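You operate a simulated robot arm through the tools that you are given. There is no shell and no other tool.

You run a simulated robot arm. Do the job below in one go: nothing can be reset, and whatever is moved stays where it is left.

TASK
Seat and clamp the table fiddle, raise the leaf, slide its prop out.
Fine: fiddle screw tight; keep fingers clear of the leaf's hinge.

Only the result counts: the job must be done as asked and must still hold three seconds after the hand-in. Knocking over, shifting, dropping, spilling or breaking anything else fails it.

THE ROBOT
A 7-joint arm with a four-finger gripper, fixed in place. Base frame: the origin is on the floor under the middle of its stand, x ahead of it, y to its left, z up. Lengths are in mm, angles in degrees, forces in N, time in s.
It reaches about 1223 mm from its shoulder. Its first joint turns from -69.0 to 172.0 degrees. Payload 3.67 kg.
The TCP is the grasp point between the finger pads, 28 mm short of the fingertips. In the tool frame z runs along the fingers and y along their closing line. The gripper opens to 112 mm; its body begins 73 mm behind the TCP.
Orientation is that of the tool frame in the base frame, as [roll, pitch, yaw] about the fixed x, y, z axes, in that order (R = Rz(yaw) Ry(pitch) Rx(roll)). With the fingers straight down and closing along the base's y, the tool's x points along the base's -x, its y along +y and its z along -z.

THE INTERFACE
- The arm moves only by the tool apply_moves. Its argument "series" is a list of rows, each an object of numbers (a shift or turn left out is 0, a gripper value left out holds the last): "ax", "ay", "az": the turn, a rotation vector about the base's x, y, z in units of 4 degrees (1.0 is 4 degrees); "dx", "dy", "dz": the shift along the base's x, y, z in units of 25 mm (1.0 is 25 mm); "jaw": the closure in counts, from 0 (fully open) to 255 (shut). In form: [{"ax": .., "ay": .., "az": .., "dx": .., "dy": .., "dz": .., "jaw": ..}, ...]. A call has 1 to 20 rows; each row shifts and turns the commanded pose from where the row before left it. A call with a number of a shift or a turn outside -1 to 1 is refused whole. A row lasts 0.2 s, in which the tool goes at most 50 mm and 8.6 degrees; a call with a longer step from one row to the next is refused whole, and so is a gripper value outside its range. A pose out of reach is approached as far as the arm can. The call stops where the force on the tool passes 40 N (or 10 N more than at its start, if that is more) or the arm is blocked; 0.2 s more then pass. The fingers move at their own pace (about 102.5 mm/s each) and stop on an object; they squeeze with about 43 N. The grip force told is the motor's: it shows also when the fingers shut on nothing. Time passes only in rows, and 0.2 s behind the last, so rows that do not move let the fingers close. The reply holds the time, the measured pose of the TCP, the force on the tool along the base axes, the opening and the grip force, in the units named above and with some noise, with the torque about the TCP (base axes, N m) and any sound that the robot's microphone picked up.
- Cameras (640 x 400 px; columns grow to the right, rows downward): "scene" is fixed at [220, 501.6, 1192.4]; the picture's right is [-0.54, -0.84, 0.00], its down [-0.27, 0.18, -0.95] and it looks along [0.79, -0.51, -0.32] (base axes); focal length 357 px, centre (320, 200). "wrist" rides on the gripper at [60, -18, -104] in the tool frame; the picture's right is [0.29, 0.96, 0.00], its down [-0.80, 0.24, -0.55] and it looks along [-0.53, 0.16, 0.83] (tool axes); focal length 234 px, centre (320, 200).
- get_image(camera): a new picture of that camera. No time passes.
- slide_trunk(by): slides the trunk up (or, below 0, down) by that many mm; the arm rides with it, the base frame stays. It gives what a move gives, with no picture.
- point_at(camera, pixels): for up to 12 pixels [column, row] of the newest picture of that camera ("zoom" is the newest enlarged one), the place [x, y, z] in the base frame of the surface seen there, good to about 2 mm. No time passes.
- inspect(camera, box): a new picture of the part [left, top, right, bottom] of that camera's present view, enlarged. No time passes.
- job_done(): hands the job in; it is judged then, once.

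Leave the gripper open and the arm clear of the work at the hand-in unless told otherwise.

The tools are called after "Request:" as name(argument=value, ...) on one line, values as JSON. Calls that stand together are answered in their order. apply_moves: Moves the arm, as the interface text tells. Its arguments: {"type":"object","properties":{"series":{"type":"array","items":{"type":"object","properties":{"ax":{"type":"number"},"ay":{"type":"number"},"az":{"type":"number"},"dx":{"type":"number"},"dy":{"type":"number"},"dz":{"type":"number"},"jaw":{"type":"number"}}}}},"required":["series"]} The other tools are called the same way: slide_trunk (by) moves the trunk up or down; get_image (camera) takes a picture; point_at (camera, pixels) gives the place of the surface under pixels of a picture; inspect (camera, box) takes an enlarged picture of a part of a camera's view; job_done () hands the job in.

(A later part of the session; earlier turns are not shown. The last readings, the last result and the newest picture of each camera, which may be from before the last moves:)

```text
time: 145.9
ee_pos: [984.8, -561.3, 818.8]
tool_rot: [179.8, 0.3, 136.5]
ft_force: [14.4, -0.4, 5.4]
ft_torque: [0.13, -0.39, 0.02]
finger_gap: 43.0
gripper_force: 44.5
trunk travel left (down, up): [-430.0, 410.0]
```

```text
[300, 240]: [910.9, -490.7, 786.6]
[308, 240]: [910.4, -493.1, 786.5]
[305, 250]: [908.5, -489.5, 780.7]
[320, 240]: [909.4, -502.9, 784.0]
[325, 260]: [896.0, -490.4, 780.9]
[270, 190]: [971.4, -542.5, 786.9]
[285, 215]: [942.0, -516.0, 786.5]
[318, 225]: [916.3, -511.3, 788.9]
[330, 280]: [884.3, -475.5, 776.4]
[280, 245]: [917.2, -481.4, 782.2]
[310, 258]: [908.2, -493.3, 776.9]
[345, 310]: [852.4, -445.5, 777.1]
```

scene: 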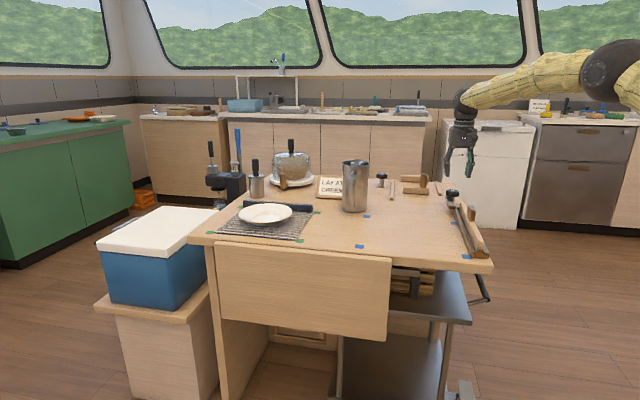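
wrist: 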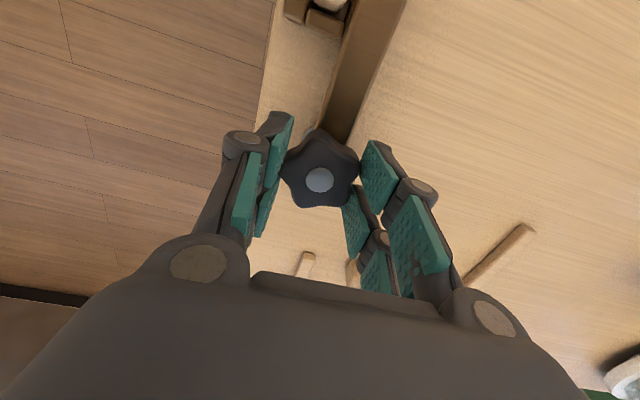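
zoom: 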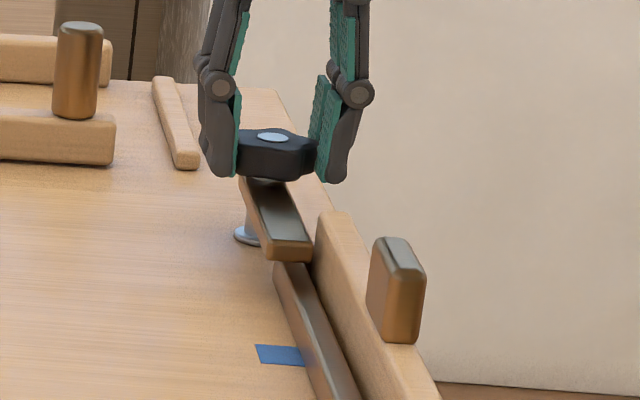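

The jaw's face is at u≈-290.4 and the fiddle's side at ≈-287.5, so there's about 3 mm left plus ~2 mm of slack in the slot. A third stroke is needed: open, lift slightly, rotate back, regrip.

Request:
apply_moves(series=[{"jaw": 150}, {"jaw": 60}, {"dz": 0.3}, {"dz": 0.3}, {"az": 0.97}, {"az": 0.97}, {"az": 0.97}, {"az": 0.97}, {"az": 0.97}, {"az": 0.97}, {"az": 0.97}, {"az": 0.97}, {"az": 0.97}, {"az": 0.97}, {"az": 0.97}, {"az": 0.97}, {"az": 0.97}, {"az": 0.97}, {"az": 0.97}, {"az": 0.97}])

Request:
apply_moves(series=[{"az": 0.97}, {"az": 0.97}, {"az": 0.97}, {"az": 0.97}, {"az": 0.97}, {"az": 0.97}, {"az": 0.97}, {}])

Request:
get_image(camera="wrist")

Request:
inspect(camera="wrist", box=[270, 110, 370, 210])

```text
time: 150.1
ee_pos: [985.9, -563.7, 835.3]
tool_rot: [179.9, 0.3, -161.3]
ft_force: [0.1, -0.3, 0.0]
ft_torque: [0.0, -0.01, -0.01]
finger_gap: 85.7
gripper_force: 0.0
trunk travel left (down, up): [-430.0, 410.0]
```

```text
time: 151.9
ee_pos: [985.7, -563.2, 833.8]
tool_rot: [179.8, 0.3, -134.2]
ft_force: [-0.5, 0.0, 1.0]
ft_torque: [0.02, 0.03, 0.02]
finger_gap: 85.8
gripper_force: 0.0
trunk travel left (down, up): [-430.0, 410.0]
```

```text
taken
```

wrist: 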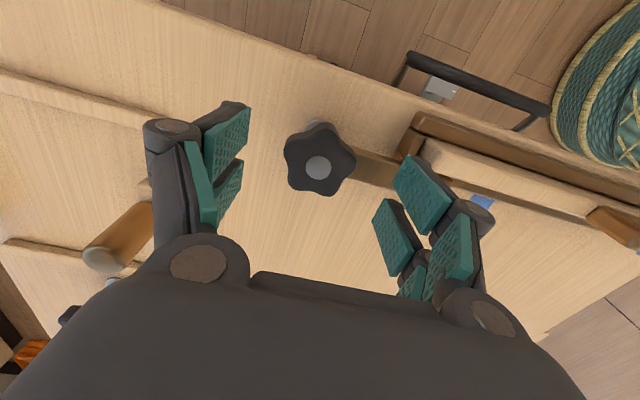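

```text
4.00 times, centred on (320, 160) of wrist
```

zoom: 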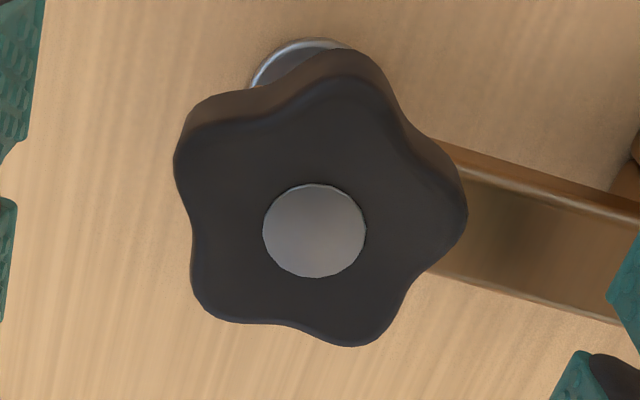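

Third stroke: lower, close and turn, with smaller steps as it starts to bear.

Request:
apply_moves(series=[{"dy": 0.06, "dz": -0.3}, {"dz": -0.3}, {"jaw": 120}, {"jaw": 160}, {"jaw": 255}, {}, {}, {"az": -0.5}, {"az": -0.9}, {"az": -0.9}, {"az": -0.9}, {"az": -0.9}, {"az": -0.9}, {}])

Request:
apply_moves(series=[{"az": -0.7}, {"az": -0.7}, {"az": -0.7}, {}])

Request:
inspect(camera="scene", box=[430, 170, 490, 230])

```text
time: 154.4
ee_pos: [987.0, -562.7, 819.2]
tool_rot: [-179.9, 0.3, -148.4]
ft_force: [6.5, -6.9, -1.1]
ft_torque: [-0.6, -0.03, -0.02]
finger_gap: 43.5
gripper_force: 45.1
trunk travel left (down, up): [-430.0, 410.0]
stopped in row 12: the force on the tool passed its limit at 42 N (the readings are from after the stop); the commanded pose is now the measured one
```

```text
time: 155.4
ee_pos: [986.4, -562.0, 820.2]
tool_rot: [180.0, 0.3, -156.8]
ft_force: [15.9, -14.2, 0.4]
ft_torque: [-0.65, -0.39, 1.35]
finger_gap: 44.3
gripper_force: 44.8
trunk travel left (down, up): [-430.0, 410.0]
```

```text
6.67 times, centred on (460, 200) of scene
```

zoom: 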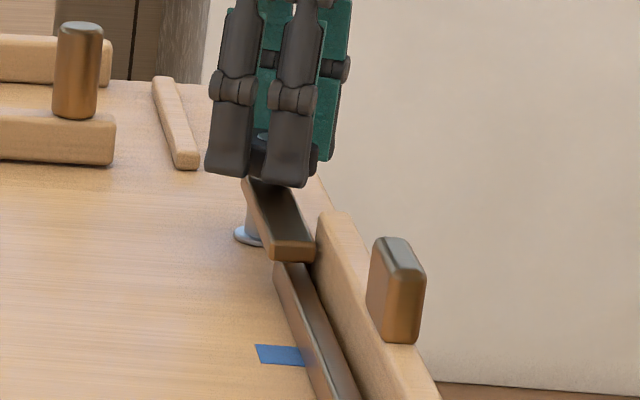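

Torque has risen to 1.35 N·m and the jaw is now against the fiddle. Tightening further in small steps.

Request:
apply_moves(series=[{"az": -0.6}, {"az": -0.6}, {"az": -0.6}, {}])

Request:
inspect(camera="scene", box=[430, 170, 490, 230])

Request:
get_image(camera="wrist")

```text
time: 156.4
ee_pos: [984.8, -562.4, 818.8]
tool_rot: [179.9, 0.3, -164.0]
ft_force: [3.2, -11.5, -0.2]
ft_torque: [-0.27, 0.42, 0.21]
finger_gap: 43.2
gripper_force: 44.4
trunk travel left (down, up): [-430.0, 410.0]
```

```text
6.67 times, centred on (460, 200) of scene
```

zoom: 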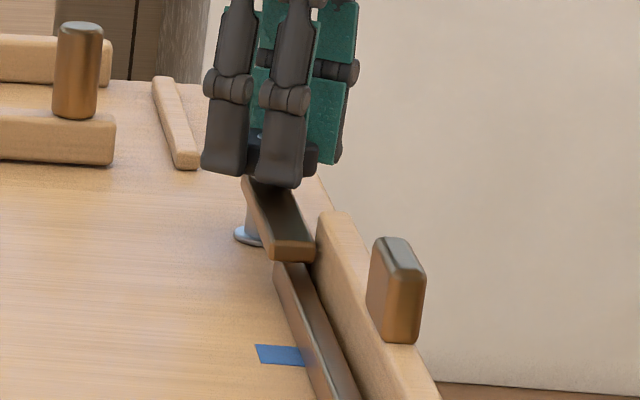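

```text
taken
```

wrist: 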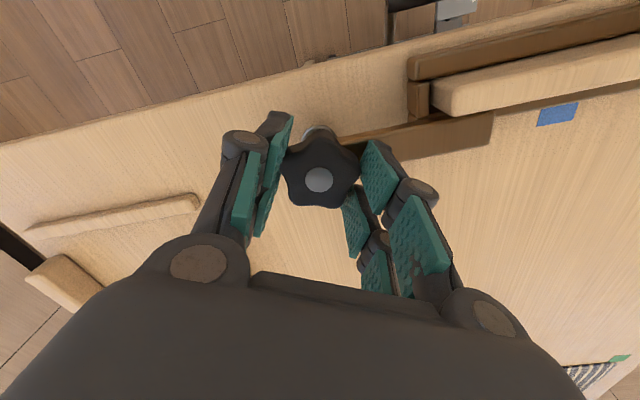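

The torque dropped and the gap changed from 44.3 to 43.2, so the fingers slipped over a lobe. The screw was resisting at that point. I'll measure the jaw against the fiddle's face.

Request:
inspect(camera="wrist", box=[380, 70, 500, 190])

Request:
point_at(camera="zoom", pixels=[[300, 170], [300, 180], [350, 160], [350, 170], [200, 190], [200, 200], [400, 60], [300, 150], [400, 150], [270, 250], [350, 90], [400, 165]])

Request:
inspect(camera="scene", box=[445, 190, 480, 225])

Request:
point_at(camera="zoom", pixels=[[260, 200], [290, 200], [310, 190], [330, 180], [340, 200], [345, 220], [280, 180], [300, 230], [360, 250], [320, 170], [350, 160], [370, 280]])

```text
3.33 times, centred on (440, 130) of wrist
```

zoom: 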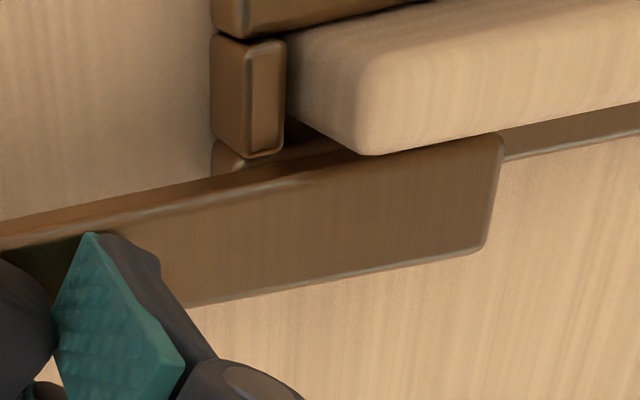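

```text
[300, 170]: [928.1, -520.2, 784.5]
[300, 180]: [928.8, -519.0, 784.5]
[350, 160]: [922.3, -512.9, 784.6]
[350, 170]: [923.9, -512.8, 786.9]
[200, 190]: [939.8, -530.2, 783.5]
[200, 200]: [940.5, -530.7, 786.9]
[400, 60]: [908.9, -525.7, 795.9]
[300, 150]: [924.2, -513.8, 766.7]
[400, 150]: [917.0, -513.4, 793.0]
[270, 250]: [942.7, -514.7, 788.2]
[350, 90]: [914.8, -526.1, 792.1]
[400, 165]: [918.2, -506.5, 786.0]
```

```text
11.43 times, centred on (462, 208) of scene
```

zoom: 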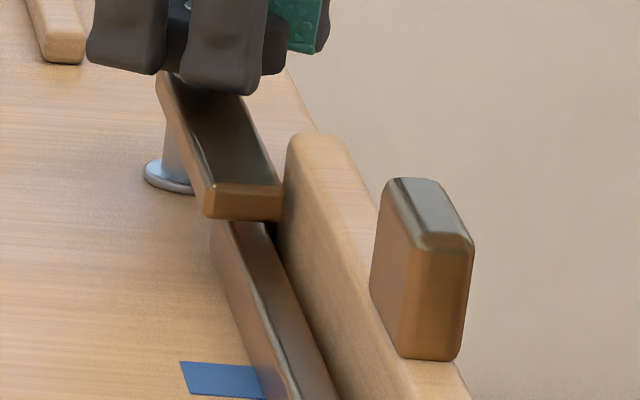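

```text
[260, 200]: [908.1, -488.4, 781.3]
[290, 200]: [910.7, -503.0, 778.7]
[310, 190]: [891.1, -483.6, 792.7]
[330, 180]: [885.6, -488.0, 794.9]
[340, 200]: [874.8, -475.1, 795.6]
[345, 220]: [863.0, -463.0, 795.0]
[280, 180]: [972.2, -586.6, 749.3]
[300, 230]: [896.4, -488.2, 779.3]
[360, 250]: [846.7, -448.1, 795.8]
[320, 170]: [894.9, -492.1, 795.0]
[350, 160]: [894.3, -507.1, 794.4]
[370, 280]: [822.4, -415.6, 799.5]
```

The jaw is touching the fiddle's side. The fingers have now settled into a stable lobe position, so I'll keep turning from here and watch the torque.

Request:
apply_moves(series=[{"az": -0.6}, {"az": -0.6}, {"az": -0.6}, {}])

Request:
apply_moves(series=[{"az": -0.6}, {"az": -0.6}, {"az": -0.6}, {}])

Request:
inspect(camera="scene", box=[445, 190, 480, 225])

Request:
get_image(camera="wrist")

```text
time: 157.4
ee_pos: [985.3, -559.7, 819.5]
tool_rot: [179.9, 0.3, -171.2]
ft_force: [6.5, -14.6, -1.2]
ft_torque: [-0.36, -0.28, 0.61]
finger_gap: 42.7
gripper_force: 45.1
trunk travel left (down, up): [-430.0, 410.0]
```

```text
time: 158.4
ee_pos: [986.7, -562.4, 819.3]
tool_rot: [179.8, 0.4, -178.4]
ft_force: [15.2, -17.0, 2.4]
ft_torque: [-0.56, -0.35, 1.18]
finger_gap: 43.1
gripper_force: 44.7
trunk travel left (down, up): [-430.0, 410.0]
```

```text
11.43 times, centred on (462, 208) of scene
```

zoom: 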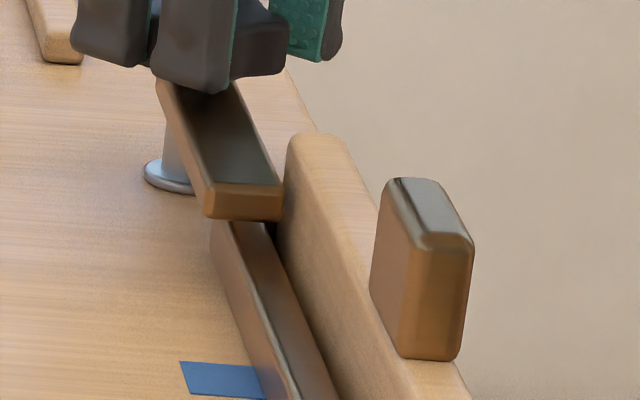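

```text
taken
```

wrist: 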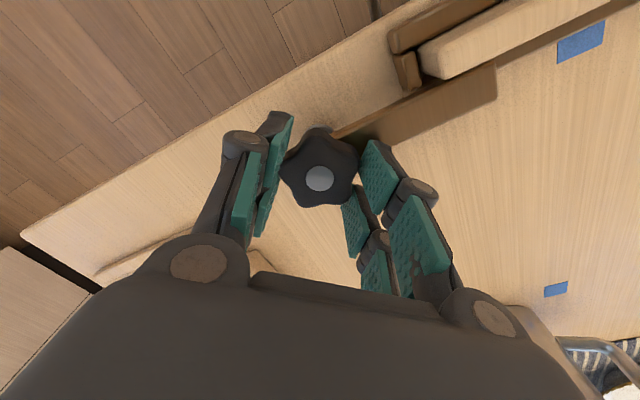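

The torque climbs to 1.18 N·m with the jaw no longer moving, so it's bearing firmly. I'll turn a little more to confirm it is fully tight.

Request:
apply_moves(series=[{"az": -0.5}, {"az": -0.5}, {}])

Request:
apply_moves(series=[{"az": -0.5}, {"az": -0.5}, {}])

Request:
inspect(camera="scene", box=[445, 190, 480, 225])

Request:
get_image(camera="wrist")

```text
time: 159.2
ee_pos: [986.4, -562.3, 819.3]
tool_rot: [180.0, 0.3, 177.7]
ft_force: [19.5, -17.9, 2.4]
ft_torque: [-0.22, -0.7, 1.55]
finger_gap: 43.9
gripper_force: 45.0
trunk travel left (down, up): [-430.0, 410.0]
```

```text
time: 160.1
ee_pos: [984.4, -562.6, 818.2]
tool_rot: [179.8, 0.2, 173.6]
ft_force: [-0.4, -12.3, 1.1]
ft_torque: [0.1, 0.21, 0.07]
finger_gap: 43.6
gripper_force: 44.9
trunk travel left (down, up): [-430.0, 410.0]
```

```text
11.43 times, centred on (462, 208) of scene
```

zoom: 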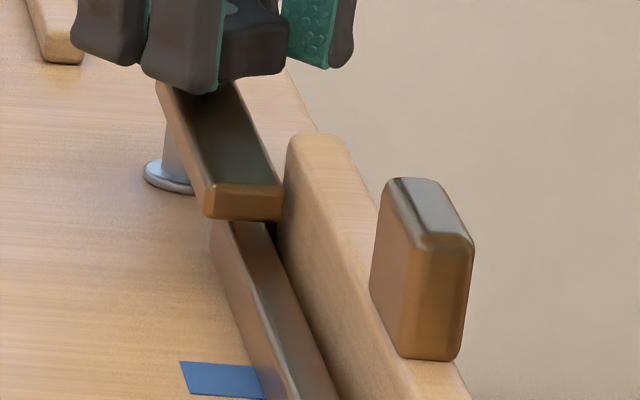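

```text
taken
```

wrist: 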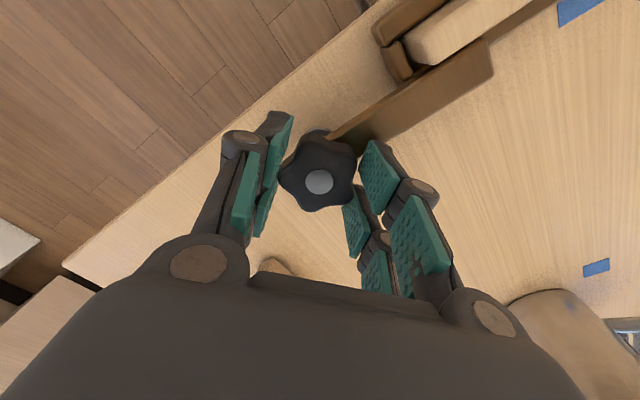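

The torque peaked at 1.55 N·m before the fingers slipped over the next lobe, and the jaw did not move, so the screw is tight. I'll release, rise, and inspect the clamp and fiddle from above.

Request:
apply_moves(series=[{"jaw": 150}, {"jaw": 60}, {}, {"dz": 0.5}, {"dz": 0.9}, {"dz": 0.9}, {"dz": 0.9}, {"dx": -0.6, "dy": 0.6}, {"dx": -0.6, "dy": 0.6}, {}])

Request:
get_image(camera="wrist")

Request:
inspect(camera="wrist", box=[300, 60, 460, 200])

```text
time: 162.2
ee_pos: [956.0, -531.6, 899.3]
tool_rot: [-180.0, 0.4, 173.7]
ft_force: [-0.9, 0.2, 0.4]
ft_torque: [0.04, 0.0, 0.0]
finger_gap: 85.8
gripper_force: 0.1
trunk travel left (down, up): [-430.0, 410.0]
```

```text
taken
```

wrist: 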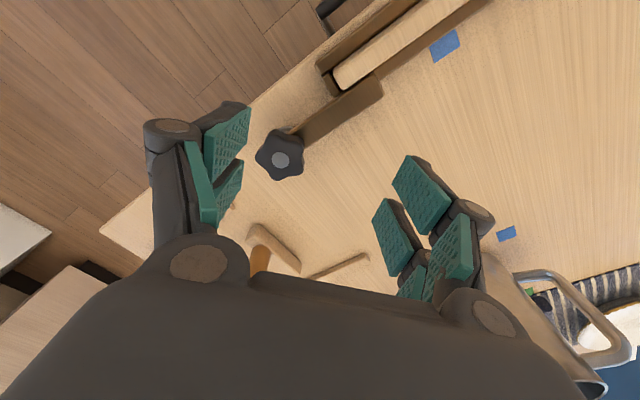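

```text
2.86 times, centred on (380, 130) of wrist
```

zoom: 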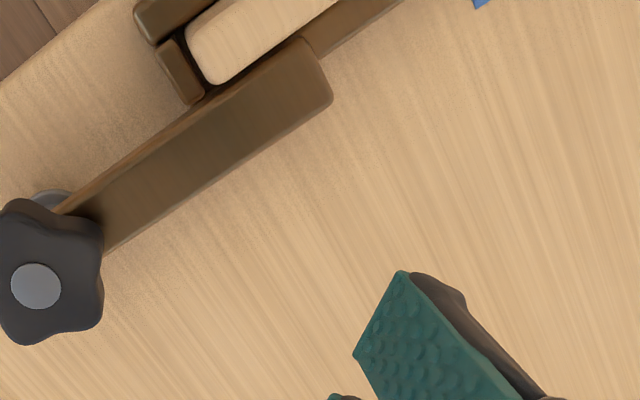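

Request:
inspect(camera="wrist", box=[310, 40, 390, 120])

Request:
point_at(camera="zoom", pixels=[[210, 200], [300, 130], [330, 260], [270, 240], [240, 130], [160, 210], [350, 180], [290, 180], [240, 280], [400, 60], [360, 100], [220, 300]])

```text
5.00 times, centred on (350, 80) of wrist
```

zoom: 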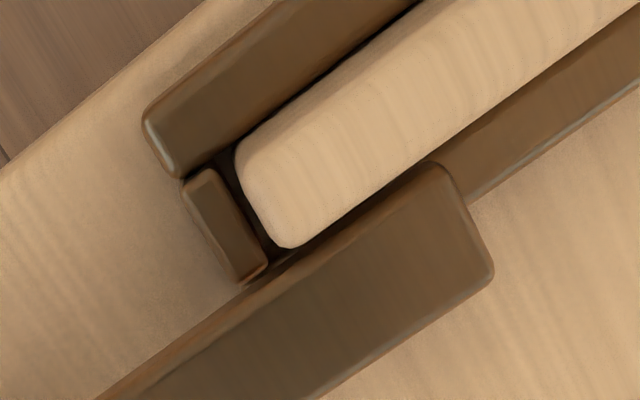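

```text
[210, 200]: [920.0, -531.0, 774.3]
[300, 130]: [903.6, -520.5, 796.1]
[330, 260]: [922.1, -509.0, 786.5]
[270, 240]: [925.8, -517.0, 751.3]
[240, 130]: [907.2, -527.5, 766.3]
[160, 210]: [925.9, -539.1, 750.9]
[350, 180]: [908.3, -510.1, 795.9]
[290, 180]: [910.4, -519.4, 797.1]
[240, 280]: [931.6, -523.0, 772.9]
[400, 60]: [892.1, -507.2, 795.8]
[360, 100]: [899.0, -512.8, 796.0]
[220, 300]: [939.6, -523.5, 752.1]
```

From above, the jaw bears on the fiddle and the fiddle is pressed to the outer rail, so it's clamped. Now for the leaf and prop. I'll carry the hand back over the near edge to open space, to look under the table edge.

Request:
apply_moves(series=[{"dx": -0.766, "dy": 0.85, "az": -0.484, "jaw": 118}, {"dx": -0.766, "dy": 0.85, "az": -0.484}, {"dx": -0.766, "dy": 0.85, "az": -0.484}, {"dx": -0.766, "dy": 0.85, "az": -0.484}, {"dx": -0.766, "dy": 0.85, "az": -0.484}, {"dx": -0.766, "dy": 0.85, "az": -0.484}, {"dx": -0.766, "dy": 0.85, "az": -0.484}, {"dx": -0.766, "dy": 0.85, "az": -0.484}, {"dx": -0.766, "dy": 0.85, "az": -0.484}, {"dx": -0.766, "dy": 0.85, "az": -0.484}, {"dx": -0.766, "dy": 0.85, "az": -0.484}, {"dx": -0.766, "dy": 0.85, "az": -0.484}, {"dx": -0.766, "dy": 0.85, "az": -0.484}, {"dx": -0.766, "dy": 0.85, "az": -0.484}, {"dx": -0.766, "dy": 0.85, "az": -0.484}, {"dx": -0.766, "dy": 0.85, "az": -0.484}, {"dx": -0.766, "dy": 0.85, "az": -0.484}, {"dx": -0.766, "dy": 0.85, "az": -0.484}, {"dx": -0.766, "dy": 0.85, "az": -0.484}, {"dx": -0.766, "dy": 0.85, "az": -0.484}])

Request:
apply_moves(series=[{"ax": 0.69, "ay": -0.69}, {"ax": 0.69, "ay": -0.69}, {"ax": 0.69, "ay": -0.69}, {"ax": 0.69, "ay": -0.69}, {"ax": 0.69, "ay": -0.69}, {"ax": 0.69, "ay": -0.69}, {"ax": 0.69, "ay": -0.69}, {"ax": 0.69, "ay": -0.69}, {"ax": 0.69, "ay": -0.69}, {"ax": 0.69, "ay": -0.69}, {"ax": 0.69, "ay": -0.69}, {"ax": 0.69, "ay": -0.69}, {"ax": 0.69, "ay": -0.69}, {"ax": 0.69, "ay": -0.69}, {"ax": 0.69, "ay": -0.69}, {"ax": 0.69, "ay": -0.69}, {"ax": 0.69, "ay": -0.69}, {"ax": 0.69, "ay": -0.69}, {"ax": 0.69, "ay": -0.69}, {"ax": 0.69, "ay": -0.69}])

Request:
get_image(camera="scene")

Request:
get_image(camera="wrist")

```text
time: 166.4
ee_pos: [573.3, -108.1, 894.1]
tool_rot: [-179.9, -0.6, 134.4]
ft_force: [0.6, -0.8, 0.4]
ft_torque: [0.0, 0.05, 0.01]
finger_gap: 60.1
gripper_force: 0.0
trunk travel left (down, up): [-430.0, 410.0]
```

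```text
time: 170.7
ee_pos: [601.9, -109.3, 902.5]
tool_rot: [102.0, -0.2, 134.7]
ft_force: [0.3, -0.1, 0.1]
ft_torque: [-0.01, -0.03, 0.03]
finger_gap: 59.8
gripper_force: 0.2
out of reach, approached as far as the arm can: row 14, 15, 16, 17, 18, 20
trunk travel left (down, up): [-430.0, 410.0]
```

```text
taken
```

scene: 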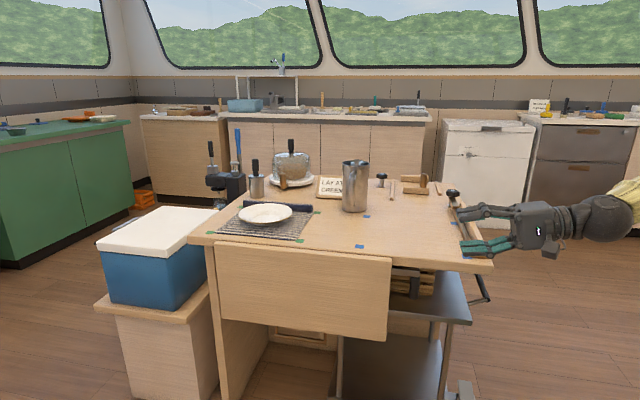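

```text
taken
```

wrist: 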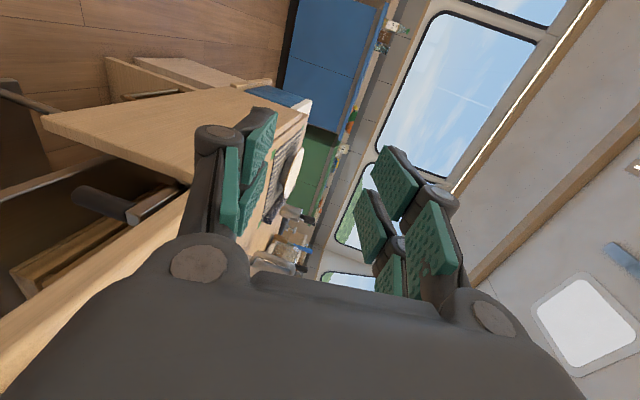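

The arm is folding up this close to its base, but the wrist view now shows the prop's handle at (100, 205) and its bar. Zooming in there.

Request:
inspect(camera="wrist", box=[0, 60, 220, 300])

Request:
inspect(camera="wrist", box=[60, 160, 200, 270])

Request:
point_at(camera="zoom", pixels=[[150, 130], [80, 110], [230, 160], [300, 150], [300, 180], [330, 130], [370, 150], [350, 230], [400, 120], [420, 180], [270, 170], [200, 180]])

```text
1.67 times, centred on (110, 180) of wrist
```

zoom: 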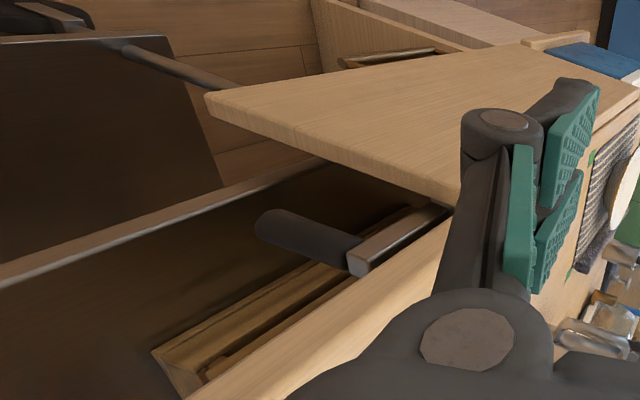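

```text
3.64 times, centred on (130, 215) of wrist
```

zoom: 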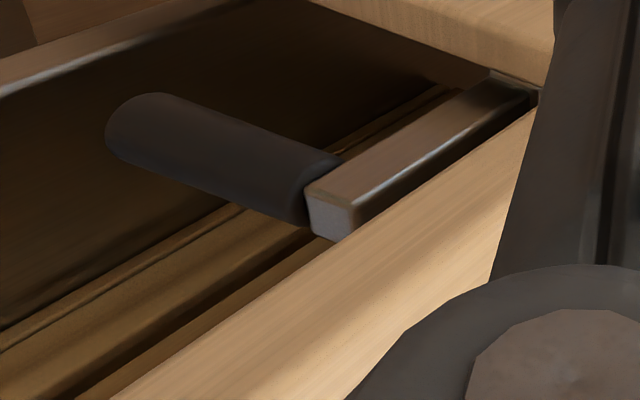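

```text
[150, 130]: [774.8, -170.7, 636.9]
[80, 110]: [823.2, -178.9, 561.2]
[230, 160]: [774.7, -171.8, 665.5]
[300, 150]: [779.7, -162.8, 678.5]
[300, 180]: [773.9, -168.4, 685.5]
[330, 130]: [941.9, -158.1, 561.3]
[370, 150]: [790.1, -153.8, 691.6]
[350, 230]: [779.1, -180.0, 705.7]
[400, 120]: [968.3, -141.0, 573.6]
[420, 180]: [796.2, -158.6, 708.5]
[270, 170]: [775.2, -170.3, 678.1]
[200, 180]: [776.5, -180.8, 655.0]
```

The prop bar is about 20 mm square (z 688–709), running along the table edge just inside it, with the handle hanging from its right end at about (777, -172), z 628–690. I want to see what it slides on, so I'll lower the trunk and look from lower down.

Request:
slide_trunk(by=-250)

Request:
get_image(camera="wrist")

Request:
get_image(camera="scene")

```text
time: 173.2
ee_pos: [602.9, -107.7, 652.2]
tool_rot: [101.9, -0.1, 134.6]
ft_force: [0.0, -1.0, -0.1]
ft_torque: [-0.01, -0.01, -0.01]
finger_gap: 60.2
gripper_force: 0.0
trunk travel left (down, up): [-180.0, 660.0]
```

```text
taken
```

wrist: 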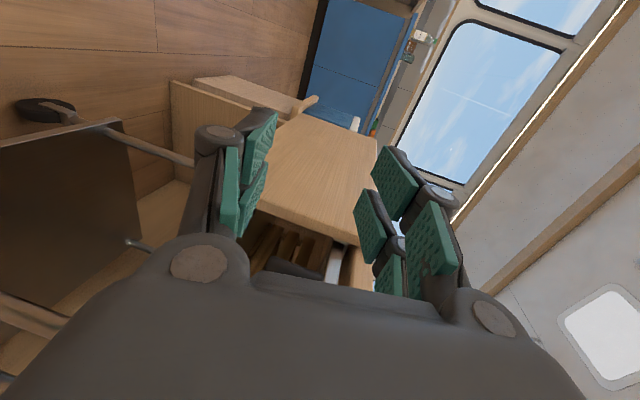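

```text
taken
```

scene: 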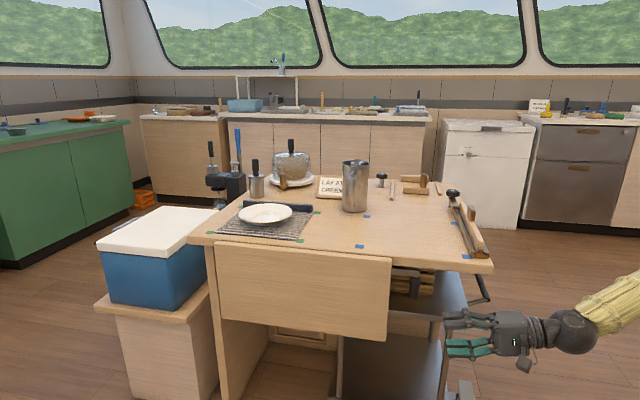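

Request:
inspect(camera="wrist", box=[220, 180, 390, 290])

Request:
inspect(camera="scene", box=[370, 250, 500, 330])

```text
3.64 times, centred on (305, 235) of wrist
```

zoom: 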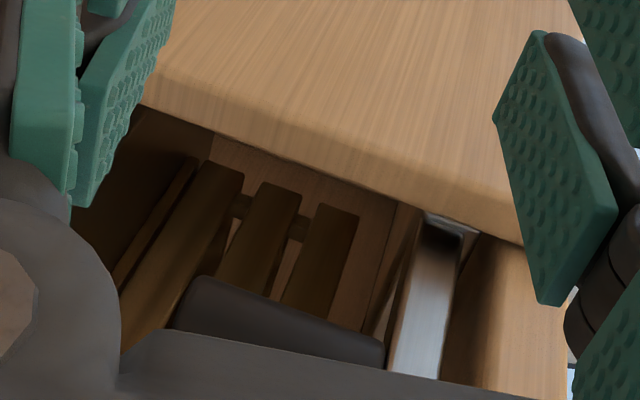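

```text
4.92 times, centred on (435, 290) of scene
```

zoom: 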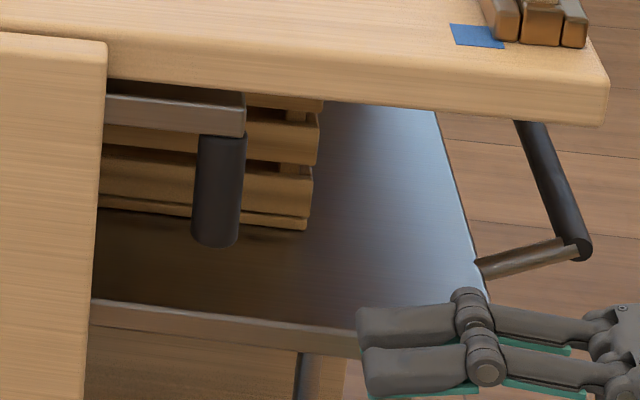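

I can see the bar running behind the leaf, but not what it slides on. First I'll raise the leaf. The plan:

- Come along the near edge from the right, hand level and pointing toward -u.
- Pinch the leaf's right end low down (~155 mm below the hinge), under the prop's handle and above the trolley top.
- Swing it up on an arc with the wrist rolling.

First I'll move out to a pre-grasp point and roll the hand.

Request:
apply_moves(series=[{"dx": 0.68, "dy": -0.325, "dz": -0.31, "ax": 0.2625, "ay": -0.2625}, {"dx": 0.68, "dy": -0.325, "dz": -0.31, "ax": 0.2625, "ay": -0.2625}, {"dx": 0.68, "dy": -0.325, "dz": -0.31, "ax": 0.2625, "ay": -0.2625}, {"dx": 0.68, "dy": -0.325, "dz": -0.31, "ax": 0.2625, "ay": -0.2625}, {"dx": 0.68, "dy": -0.325, "dz": -0.31, "ax": 0.2625, "ay": -0.2625}, {"dx": 0.5, "dy": -0.325, "dz": -0.31, "ax": 0.2625, "ay": -0.2625}, {"dx": 0.2, "dy": -0.325, "dz": -0.31, "ax": 0.2625, "ay": -0.2625}, {"dx": 0.0, "dy": -0.325, "dz": -0.31, "ax": 0.2625, "ay": -0.2625}, {}])

Request:
get_image(camera="scene")

Request:
get_image(camera="wrist")

```text
time: 175.2
ee_pos: [706.6, -175.3, 588.7]
tool_rot: [90.0, -0.2, 134.7]
ft_force: [-1.2, -0.3, 0.2]
ft_torque: [0.03, 0.02, 0.0]
finger_gap: 60.0
gripper_force: 0.1
trunk travel left (down, up): [-180.0, 660.0]
```

```text
taken
```

scene: 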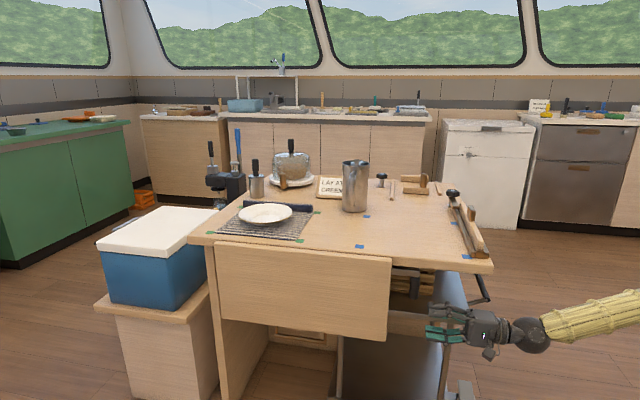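

```text
taken
```

wrist: 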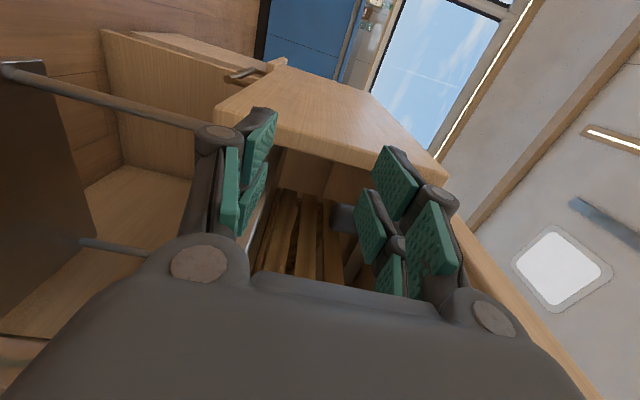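

Request:
inspect(camera="wrist", box=[210, 80, 460, 290])

Request:
point_at(camera="wrist", pixels=[[225, 110], [330, 160], [420, 185], [300, 170], [345, 190], [275, 190], [255, 220], [290, 240], [345, 215], [320, 110], [400, 150], [240, 100]])

```text
1.90 times, centred on (335, 185) of wrist
```

zoom: 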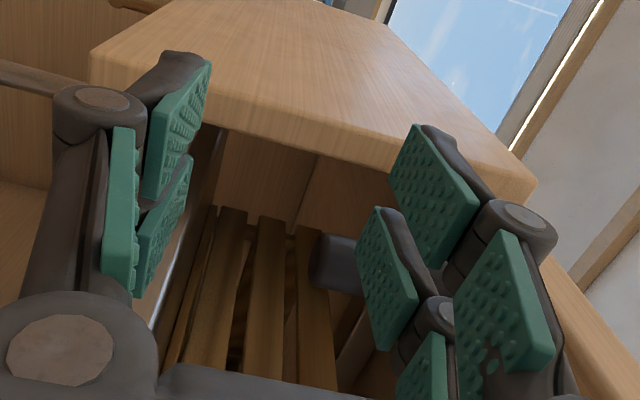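

```text
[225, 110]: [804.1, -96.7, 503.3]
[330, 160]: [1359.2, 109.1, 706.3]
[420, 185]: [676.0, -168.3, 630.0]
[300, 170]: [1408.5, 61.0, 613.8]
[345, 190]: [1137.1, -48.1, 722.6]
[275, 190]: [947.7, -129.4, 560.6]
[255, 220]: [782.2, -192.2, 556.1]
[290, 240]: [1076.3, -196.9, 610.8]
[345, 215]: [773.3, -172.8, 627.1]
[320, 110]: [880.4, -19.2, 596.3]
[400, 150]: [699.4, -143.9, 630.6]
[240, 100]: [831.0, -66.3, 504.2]
```

Behind the leaf at z≈590 it's clear (trolley front edge at v≈689, handle bottom at z≈627). Rolling the hand 90° about its pointing axis so the fingers close across the leaf's thickness.

Request:
apply_moves(series=[{"ax": -0.692, "ay": -0.692}, {"ax": -0.692, "ay": -0.692}, {"ax": -0.692, "ay": -0.692}, {"ax": -0.692, "ay": -0.692}, {"ax": -0.692, "ay": -0.692}, {"ax": -0.692, "ay": -0.692}, {"ax": -0.692, "ay": -0.692}, {"ax": -0.692, "ay": -0.692}, {"ax": -0.692, "ay": -0.692}, {"ax": -0.692, "ay": -0.692}, {"ax": -0.692, "ay": -0.692}, {"ax": -0.692, "ay": -0.692}])

Request:
apply_moves(series=[{"ax": -0.692, "ay": -0.692}, {"ax": -0.692, "ay": -0.692}, {"ax": -0.692, "ay": -0.692}, {"ax": -0.692, "ay": -0.692}, {"ax": -0.692, "ay": -0.692}, {"ax": -0.692, "ay": -0.692}, {"ax": -0.692, "ay": -0.692}, {"ax": -0.692, "ay": -0.692}, {"ax": -0.692, "ay": -0.692}, {"ax": -0.692, "ay": -0.692}, {"ax": -0.692, "ay": -0.692}, {}])

Request:
get_image(camera="scene")

Request:
get_image(camera="wrist")

```text
time: 177.8
ee_pos: [705.5, -175.1, 590.3]
tool_rot: [89.6, 46.8, 134.4]
ft_force: [-0.7, 0.2, 0.7]
ft_torque: [0.01, 0.03, -0.01]
finger_gap: 60.3
gripper_force: 0.0
trunk travel left (down, up): [-180.0, 660.0]
```

```text
time: 180.4
ee_pos: [704.8, -173.8, 589.6]
tool_rot: [9.4, 89.7, 54.4]
ft_force: [-0.8, -0.2, 0.0]
ft_torque: [0.01, 0.01, -0.02]
finger_gap: 60.0
gripper_force: 0.1
trunk travel left (down, up): [-180.0, 660.0]
```

```text
taken
```

scene: 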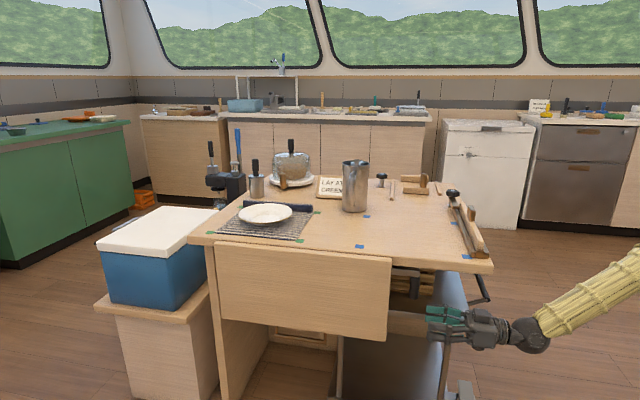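

```text
taken
```

wrist: 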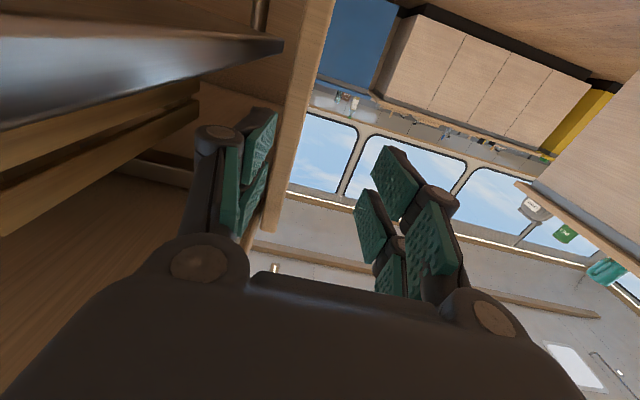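

The hand is rolled, and the leaf's end edge is seen between the fingers. I'll narrow the fingers to ~40 mm, angle the hand 5° so its body stays clear of trolley and handle, line up with the leaf's mid-thickness (v≈644), and advance part way.

Request:
apply_moves(series=[{"dx": 0.45, "dy": 0.03, "az": -0.6, "jaw": 165}, {"dx": 0.45, "dy": 0.03, "az": -0.65}, {"dx": 0.4, "dy": 0.02}, {"dx": 0.4, "dy": 0.4}, {"dx": 0.4, "dy": 0.4}, {"dx": 0.4, "dy": 0.4}, {"dx": 0.3, "dy": 0.3}, {}])

Request:
inspect(camera="scene", box=[360, 260, 500, 360])

Request:
get_image(camera="wrist")

```text
time: 182.2
ee_pos: [774.2, -134.0, 589.4]
tool_rot: [18.9, 89.7, 58.8]
ft_force: [0.5, 0.2, 0.3]
ft_torque: [-0.01, -0.01, 0.02]
finger_gap: 39.6
gripper_force: 0.0
trunk travel left (down, up): [-180.0, 660.0]
```

```text
4.00 times, centred on (430, 310) of scene
```

zoom: 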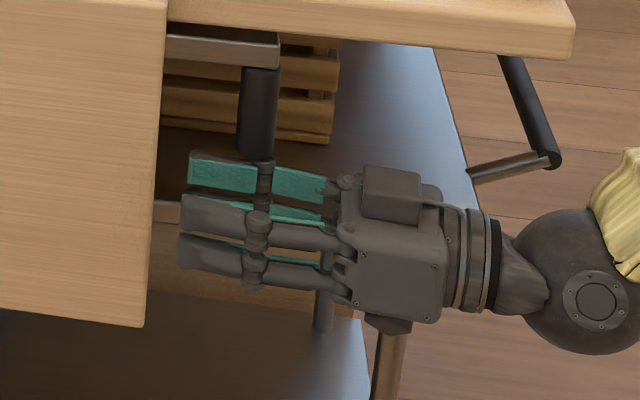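

```text
taken
```

wrist: 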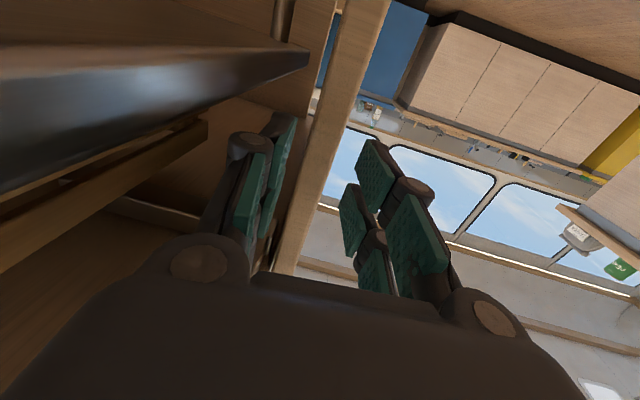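

The fingers straddle the leaf's end, below the handle. Advancing the last 36 mm slowly.

Request:
apply_moves(series=[{"dx": 0.34, "dy": 0.34}, {"dx": 0.34, "dy": 0.34}, {"dx": 0.34, "dy": 0.34}, {}])

Request:
inspect(camera="scene", box=[340, 250, 480, 350])

Request:
get_image(camera="wrist")

```text
time: 183.2
ee_pos: [801.3, -107.5, 589.3]
tool_rot: [18.1, 89.6, 57.9]
ft_force: [0.6, 0.2, 0.2]
ft_torque: [0.01, 0.0, 0.02]
finger_gap: 39.5
gripper_force: 0.1
trunk travel left (down, up): [-180.0, 660.0]
```

```text
4.00 times, centred on (410, 300) of scene
```

zoom: 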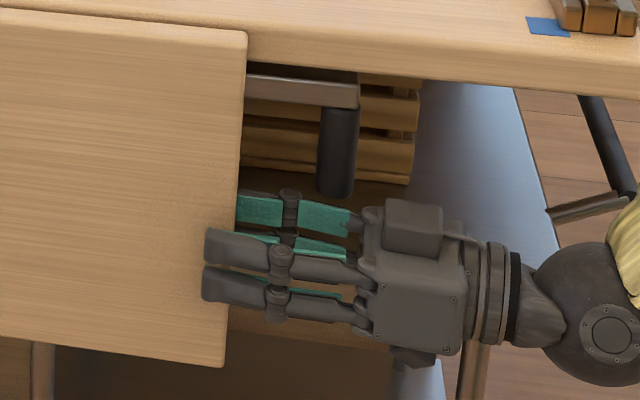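

```text
taken
```

wrist: 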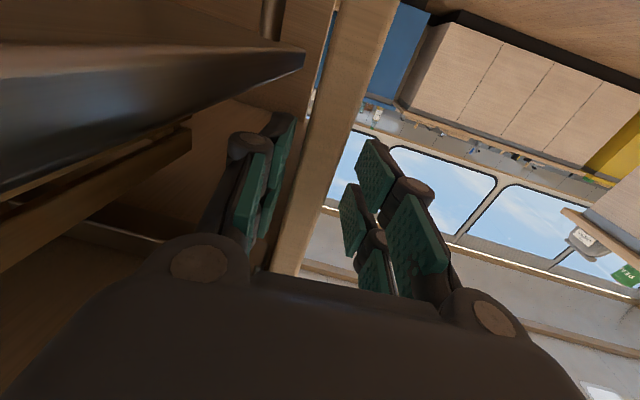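

Outer fingers are in front and inner fingers behind the leaf's end, overlapping about 20 mm. Closing the pinch.

Request:
apply_moves(series=[{"dx": 0.12, "dy": 0.12}, {"jaw": 190}, {"jaw": 210}, {"jaw": 255}, {}, {}])

Request:
inspect(camera="scene", box=[340, 250, 480, 350])

```text
time: 184.6
ee_pos: [803.7, -106.0, 589.2]
tool_rot: [21.4, 89.6, 61.3]
ft_force: [14.5, -9.9, 5.0]
ft_torque: [1.28, 1.37, 0.55]
finger_gap: 23.0
gripper_force: 45.1
trunk travel left (down, up): [-180.0, 660.0]
```

```text
4.00 times, centred on (410, 300) of scene
```

zoom: 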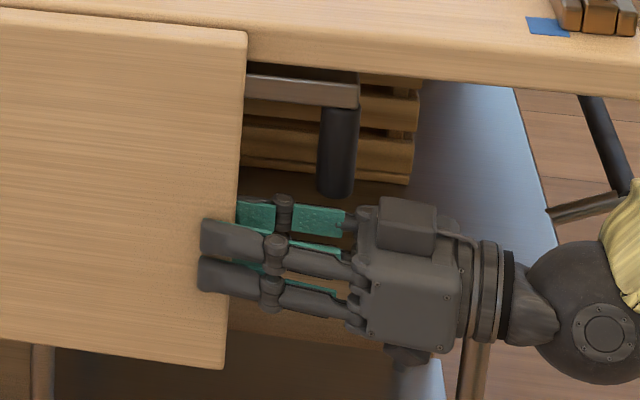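

Gripped. I'll start swinging the leaf up along its arc in small steps, rolling the wrist with it, and check forces at 8°.

Request:
apply_moves(series=[{"dx": -0.157, "dy": 0.157, "dz": 0.02, "ax": 0.3535, "ay": 0.3535}, {"dx": -0.157, "dy": 0.157, "dz": 0.02, "ax": 0.3535, "ay": 0.3535}, {"dx": -0.157, "dy": 0.157, "dz": 0.03, "ax": 0.3535, "ay": 0.3535}, {"dx": -0.157, "dy": 0.157, "dz": 0.04, "ax": 0.3535, "ay": 0.3535}, {}])

Request:
inspect(camera="scene", box=[200, 220, 480, 350])

```text
time: 185.8
ee_pos: [787.9, -90.4, 593.2]
tool_rot: [91.5, 81.9, 131.5]
ft_force: [19.0, -19.0, 18.2]
ft_torque: [1.98, 1.3, 0.4]
finger_gap: 24.6
gripper_force: 45.0
trunk travel left (down, up): [-180.0, 660.0]
```

```text
2.29 times, centred on (340, 285) of scene
```

zoom: 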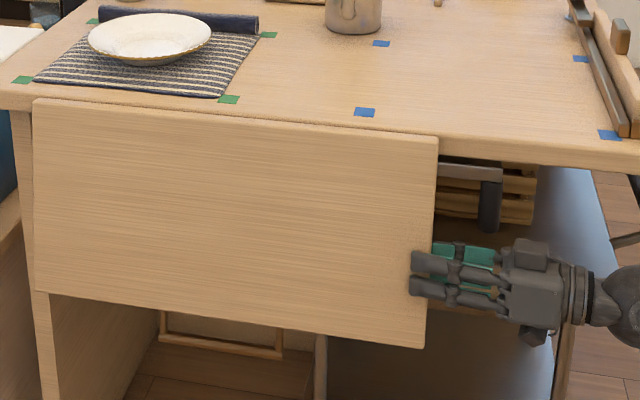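

The leaf follows at 8° against a firm, friction-like resistance (~27 N at this radius). I'll open the fingers and see whether it stays by itself. If so, I can regrip lower for better leverage.

Request:
apply_moves(series=[{"jaw": 220}, {"jaw": 190}, {"jaw": 165}, {}, {}])

Request:
inspect(camera="scene", box=[200, 220, 480, 350])

Request:
point_at(camera="zoom", pixels=[[100, 130], [100, 270], [300, 150], [300, 300], [400, 150], [400, 220], [400, 330], [420, 340], [50, 280], [430, 145], [60, 105], [250, 290]])

```text
time: 187.0
ee_pos: [788.6, -89.8, 592.8]
tool_rot: [92.8, 82.0, 132.9]
ft_force: [-0.8, -0.5, 0.1]
ft_torque: [-0.02, -0.02, 0.01]
finger_gap: 39.5
gripper_force: 0.0
trunk travel left (down, up): [-180.0, 660.0]
```

```text
2.29 times, centred on (340, 285) of scene
```

zoom: 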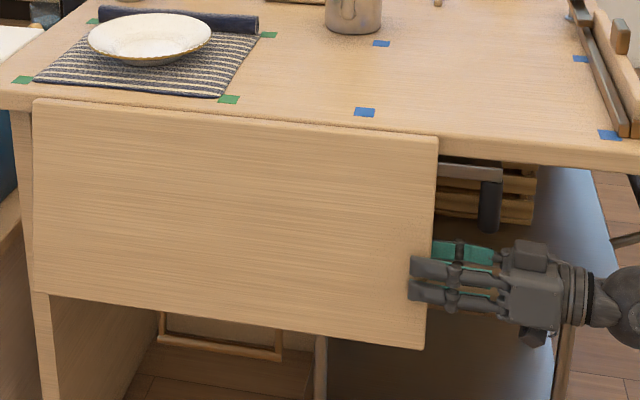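

```text
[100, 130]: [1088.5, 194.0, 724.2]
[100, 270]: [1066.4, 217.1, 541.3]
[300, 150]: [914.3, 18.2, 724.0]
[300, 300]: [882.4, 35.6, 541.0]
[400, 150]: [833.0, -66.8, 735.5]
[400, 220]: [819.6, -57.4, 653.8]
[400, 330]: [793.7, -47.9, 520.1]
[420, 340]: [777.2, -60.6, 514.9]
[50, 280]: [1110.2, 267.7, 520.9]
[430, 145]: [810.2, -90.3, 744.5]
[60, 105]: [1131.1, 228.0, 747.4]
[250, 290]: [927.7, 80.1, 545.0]
```

The leaf stays where it is (about 10.6°) with the fingers open, so the hinge has holding friction. I'll shift the grip lower (z≈545, ~190 mm from the hinge) and deeper for better leverage.

Request:
apply_moves(series=[{"dx": 0.06, "dy": -0.06, "dz": -0.2}, {"dx": -0.07, "dy": 0.07, "dz": -0.55, "ax": 0.2, "ay": 0.2}, {"dx": -0.13, "dy": 0.13, "dz": -0.6, "ax": 0.15, "ay": 0.15}, {"dx": -0.13, "dy": 0.13, "dz": -0.55}, {}])

Request:
inspect(camera="scene", box=[320, 250, 480, 360])

Request:
get_image(camera="wrist")

```text
time: 188.2
ee_pos: [781.0, -82.5, 544.8]
tool_rot: [93.2, 80.1, 133.1]
ft_force: [-0.4, -0.2, -0.2]
ft_torque: [-0.01, -0.03, -0.02]
finger_gap: 39.5
gripper_force: 0.1
trunk travel left (down, up): [-180.0, 660.0]
```

```text
3.64 times, centred on (400, 305) of scene
```

zoom: 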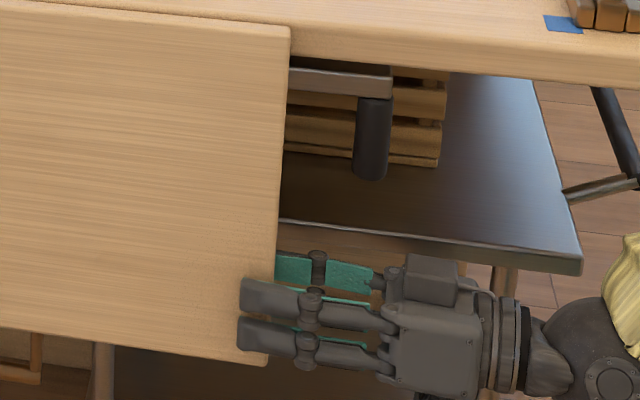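

```text
taken
```

wrist: 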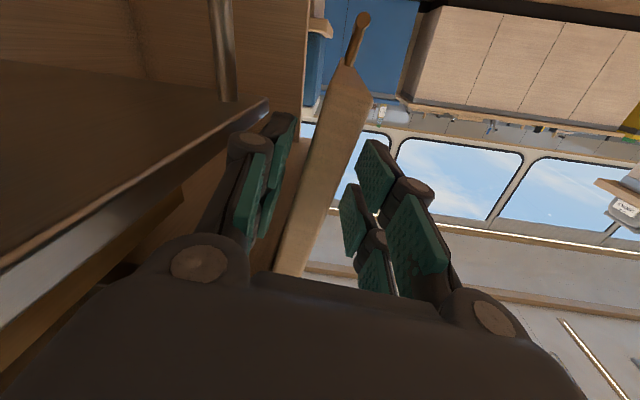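

Inserting 30 mm deeper along the leaf and closing again.

Request:
apply_moves(series=[{"dx": 0.28, "dy": 0.28}, {"dx": 0.28, "dy": 0.28}, {"dx": 0.28, "dy": 0.28}, {}, {"jaw": 190}, {"jaw": 215}, {"jaw": 255}, {}, {}])

Request:
inspect(camera="scene", box=[320, 250, 480, 360])

```text
time: 190.2
ee_pos: [802.9, -62.8, 544.3]
tool_rot: [93.1, 80.0, 133.0]
ft_force: [9.8, 1.7, 0.7]
ft_torque: [1.36, 0.82, 1.88]
finger_gap: 25.4
gripper_force: 44.8
trunk travel left (down, up): [-180.0, 660.0]
```

```text
3.64 times, centred on (400, 305) of scene
```

zoom: 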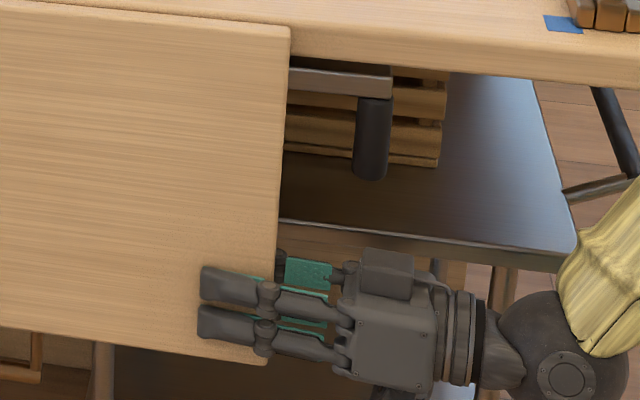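

Gripped. I'll straighten the 5° yaw and swing the leaf from about 10° to 20° along its arc.

Request:
apply_moves(series=[{"dx": -0.302, "dy": 0.302, "dz": 0.1, "ax": 0.589, "ay": 0.589, "az": 0.35}, {"dx": -0.302, "dy": 0.302, "dz": 0.13, "ax": 0.589, "ay": 0.589, "az": 0.35}, {"dx": -0.302, "dy": 0.302, "dz": 0.17, "ax": 0.589, "ay": 0.589, "az": 0.35}, {}])

Request:
inspect(camera="scene", box=[200, 220, 480, 380])

```text
time: 191.2
ee_pos: [779.3, -40.3, 554.7]
tool_rot: [92.8, 69.7, 136.8]
ft_force: [8.0, -20.5, 9.6]
ft_torque: [2.34, 0.89, -1.03]
finger_gap: 22.0
gripper_force: 45.5
trunk travel left (down, up): [-180.0, 660.0]
```

```text
2.29 times, centred on (340, 300) of scene
```

zoom: 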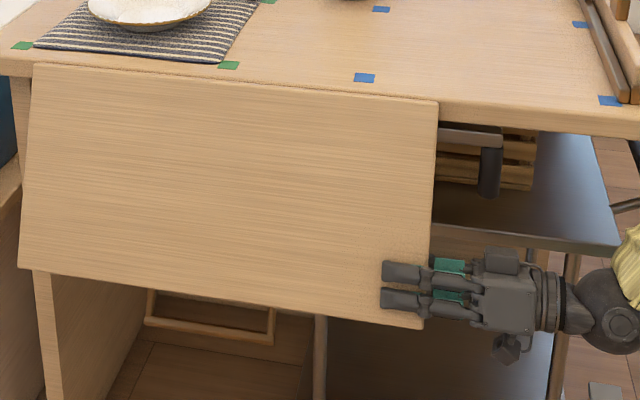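

Moving smoothly at about 22 N. Continuing to 30° and 40°.

Request:
apply_moves(series=[{"dx": -0.281, "dy": 0.281, "dz": 0.18, "ax": 0.589, "ay": 0.589}, {"dx": -0.281, "dy": 0.281, "dz": 0.2, "ax": 0.589, "ay": 0.589}, {"dx": -0.281, "dy": 0.281, "dz": 0.23, "ax": 0.589, "ay": 0.589}, {}])

Request:
apply_moves(series=[{"dx": -0.251, "dy": 0.251, "dz": 0.25, "ax": 0.589, "ay": 0.589}, {"dx": -0.251, "dy": 0.251, "dz": 0.27, "ax": 0.589, "ay": 0.589}, {"dx": -0.251, "dy": 0.251, "dz": 0.29, "ax": 0.589, "ay": 0.589}, {}])

Request:
inspect(camera="scene", box=[200, 220, 480, 380])

```text
time: 192.2
ee_pos: [759.5, -19.5, 571.4]
tool_rot: [91.8, 59.9, 136.0]
ft_force: [10.5, -32.8, 20.3]
ft_torque: [2.0, 1.13, -0.97]
finger_gap: 21.9
gripper_force: 45.0
trunk travel left (down, up): [-180.0, 660.0]
```

```text
time: 193.2
ee_pos: [741.1, 0.4, 590.2]
tool_rot: [91.7, 49.9, 136.0]
ft_force: [22.8, -27.6, 17.6]
ft_torque: [1.96, 1.13, -1.01]
finger_gap: 22.8
gripper_force: 44.8
trunk travel left (down, up): [-180.0, 660.0]
```

```text
2.29 times, centred on (340, 300) of scene
```

zoom: 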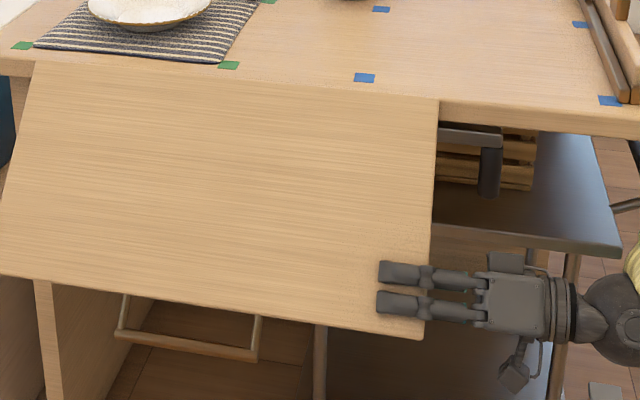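

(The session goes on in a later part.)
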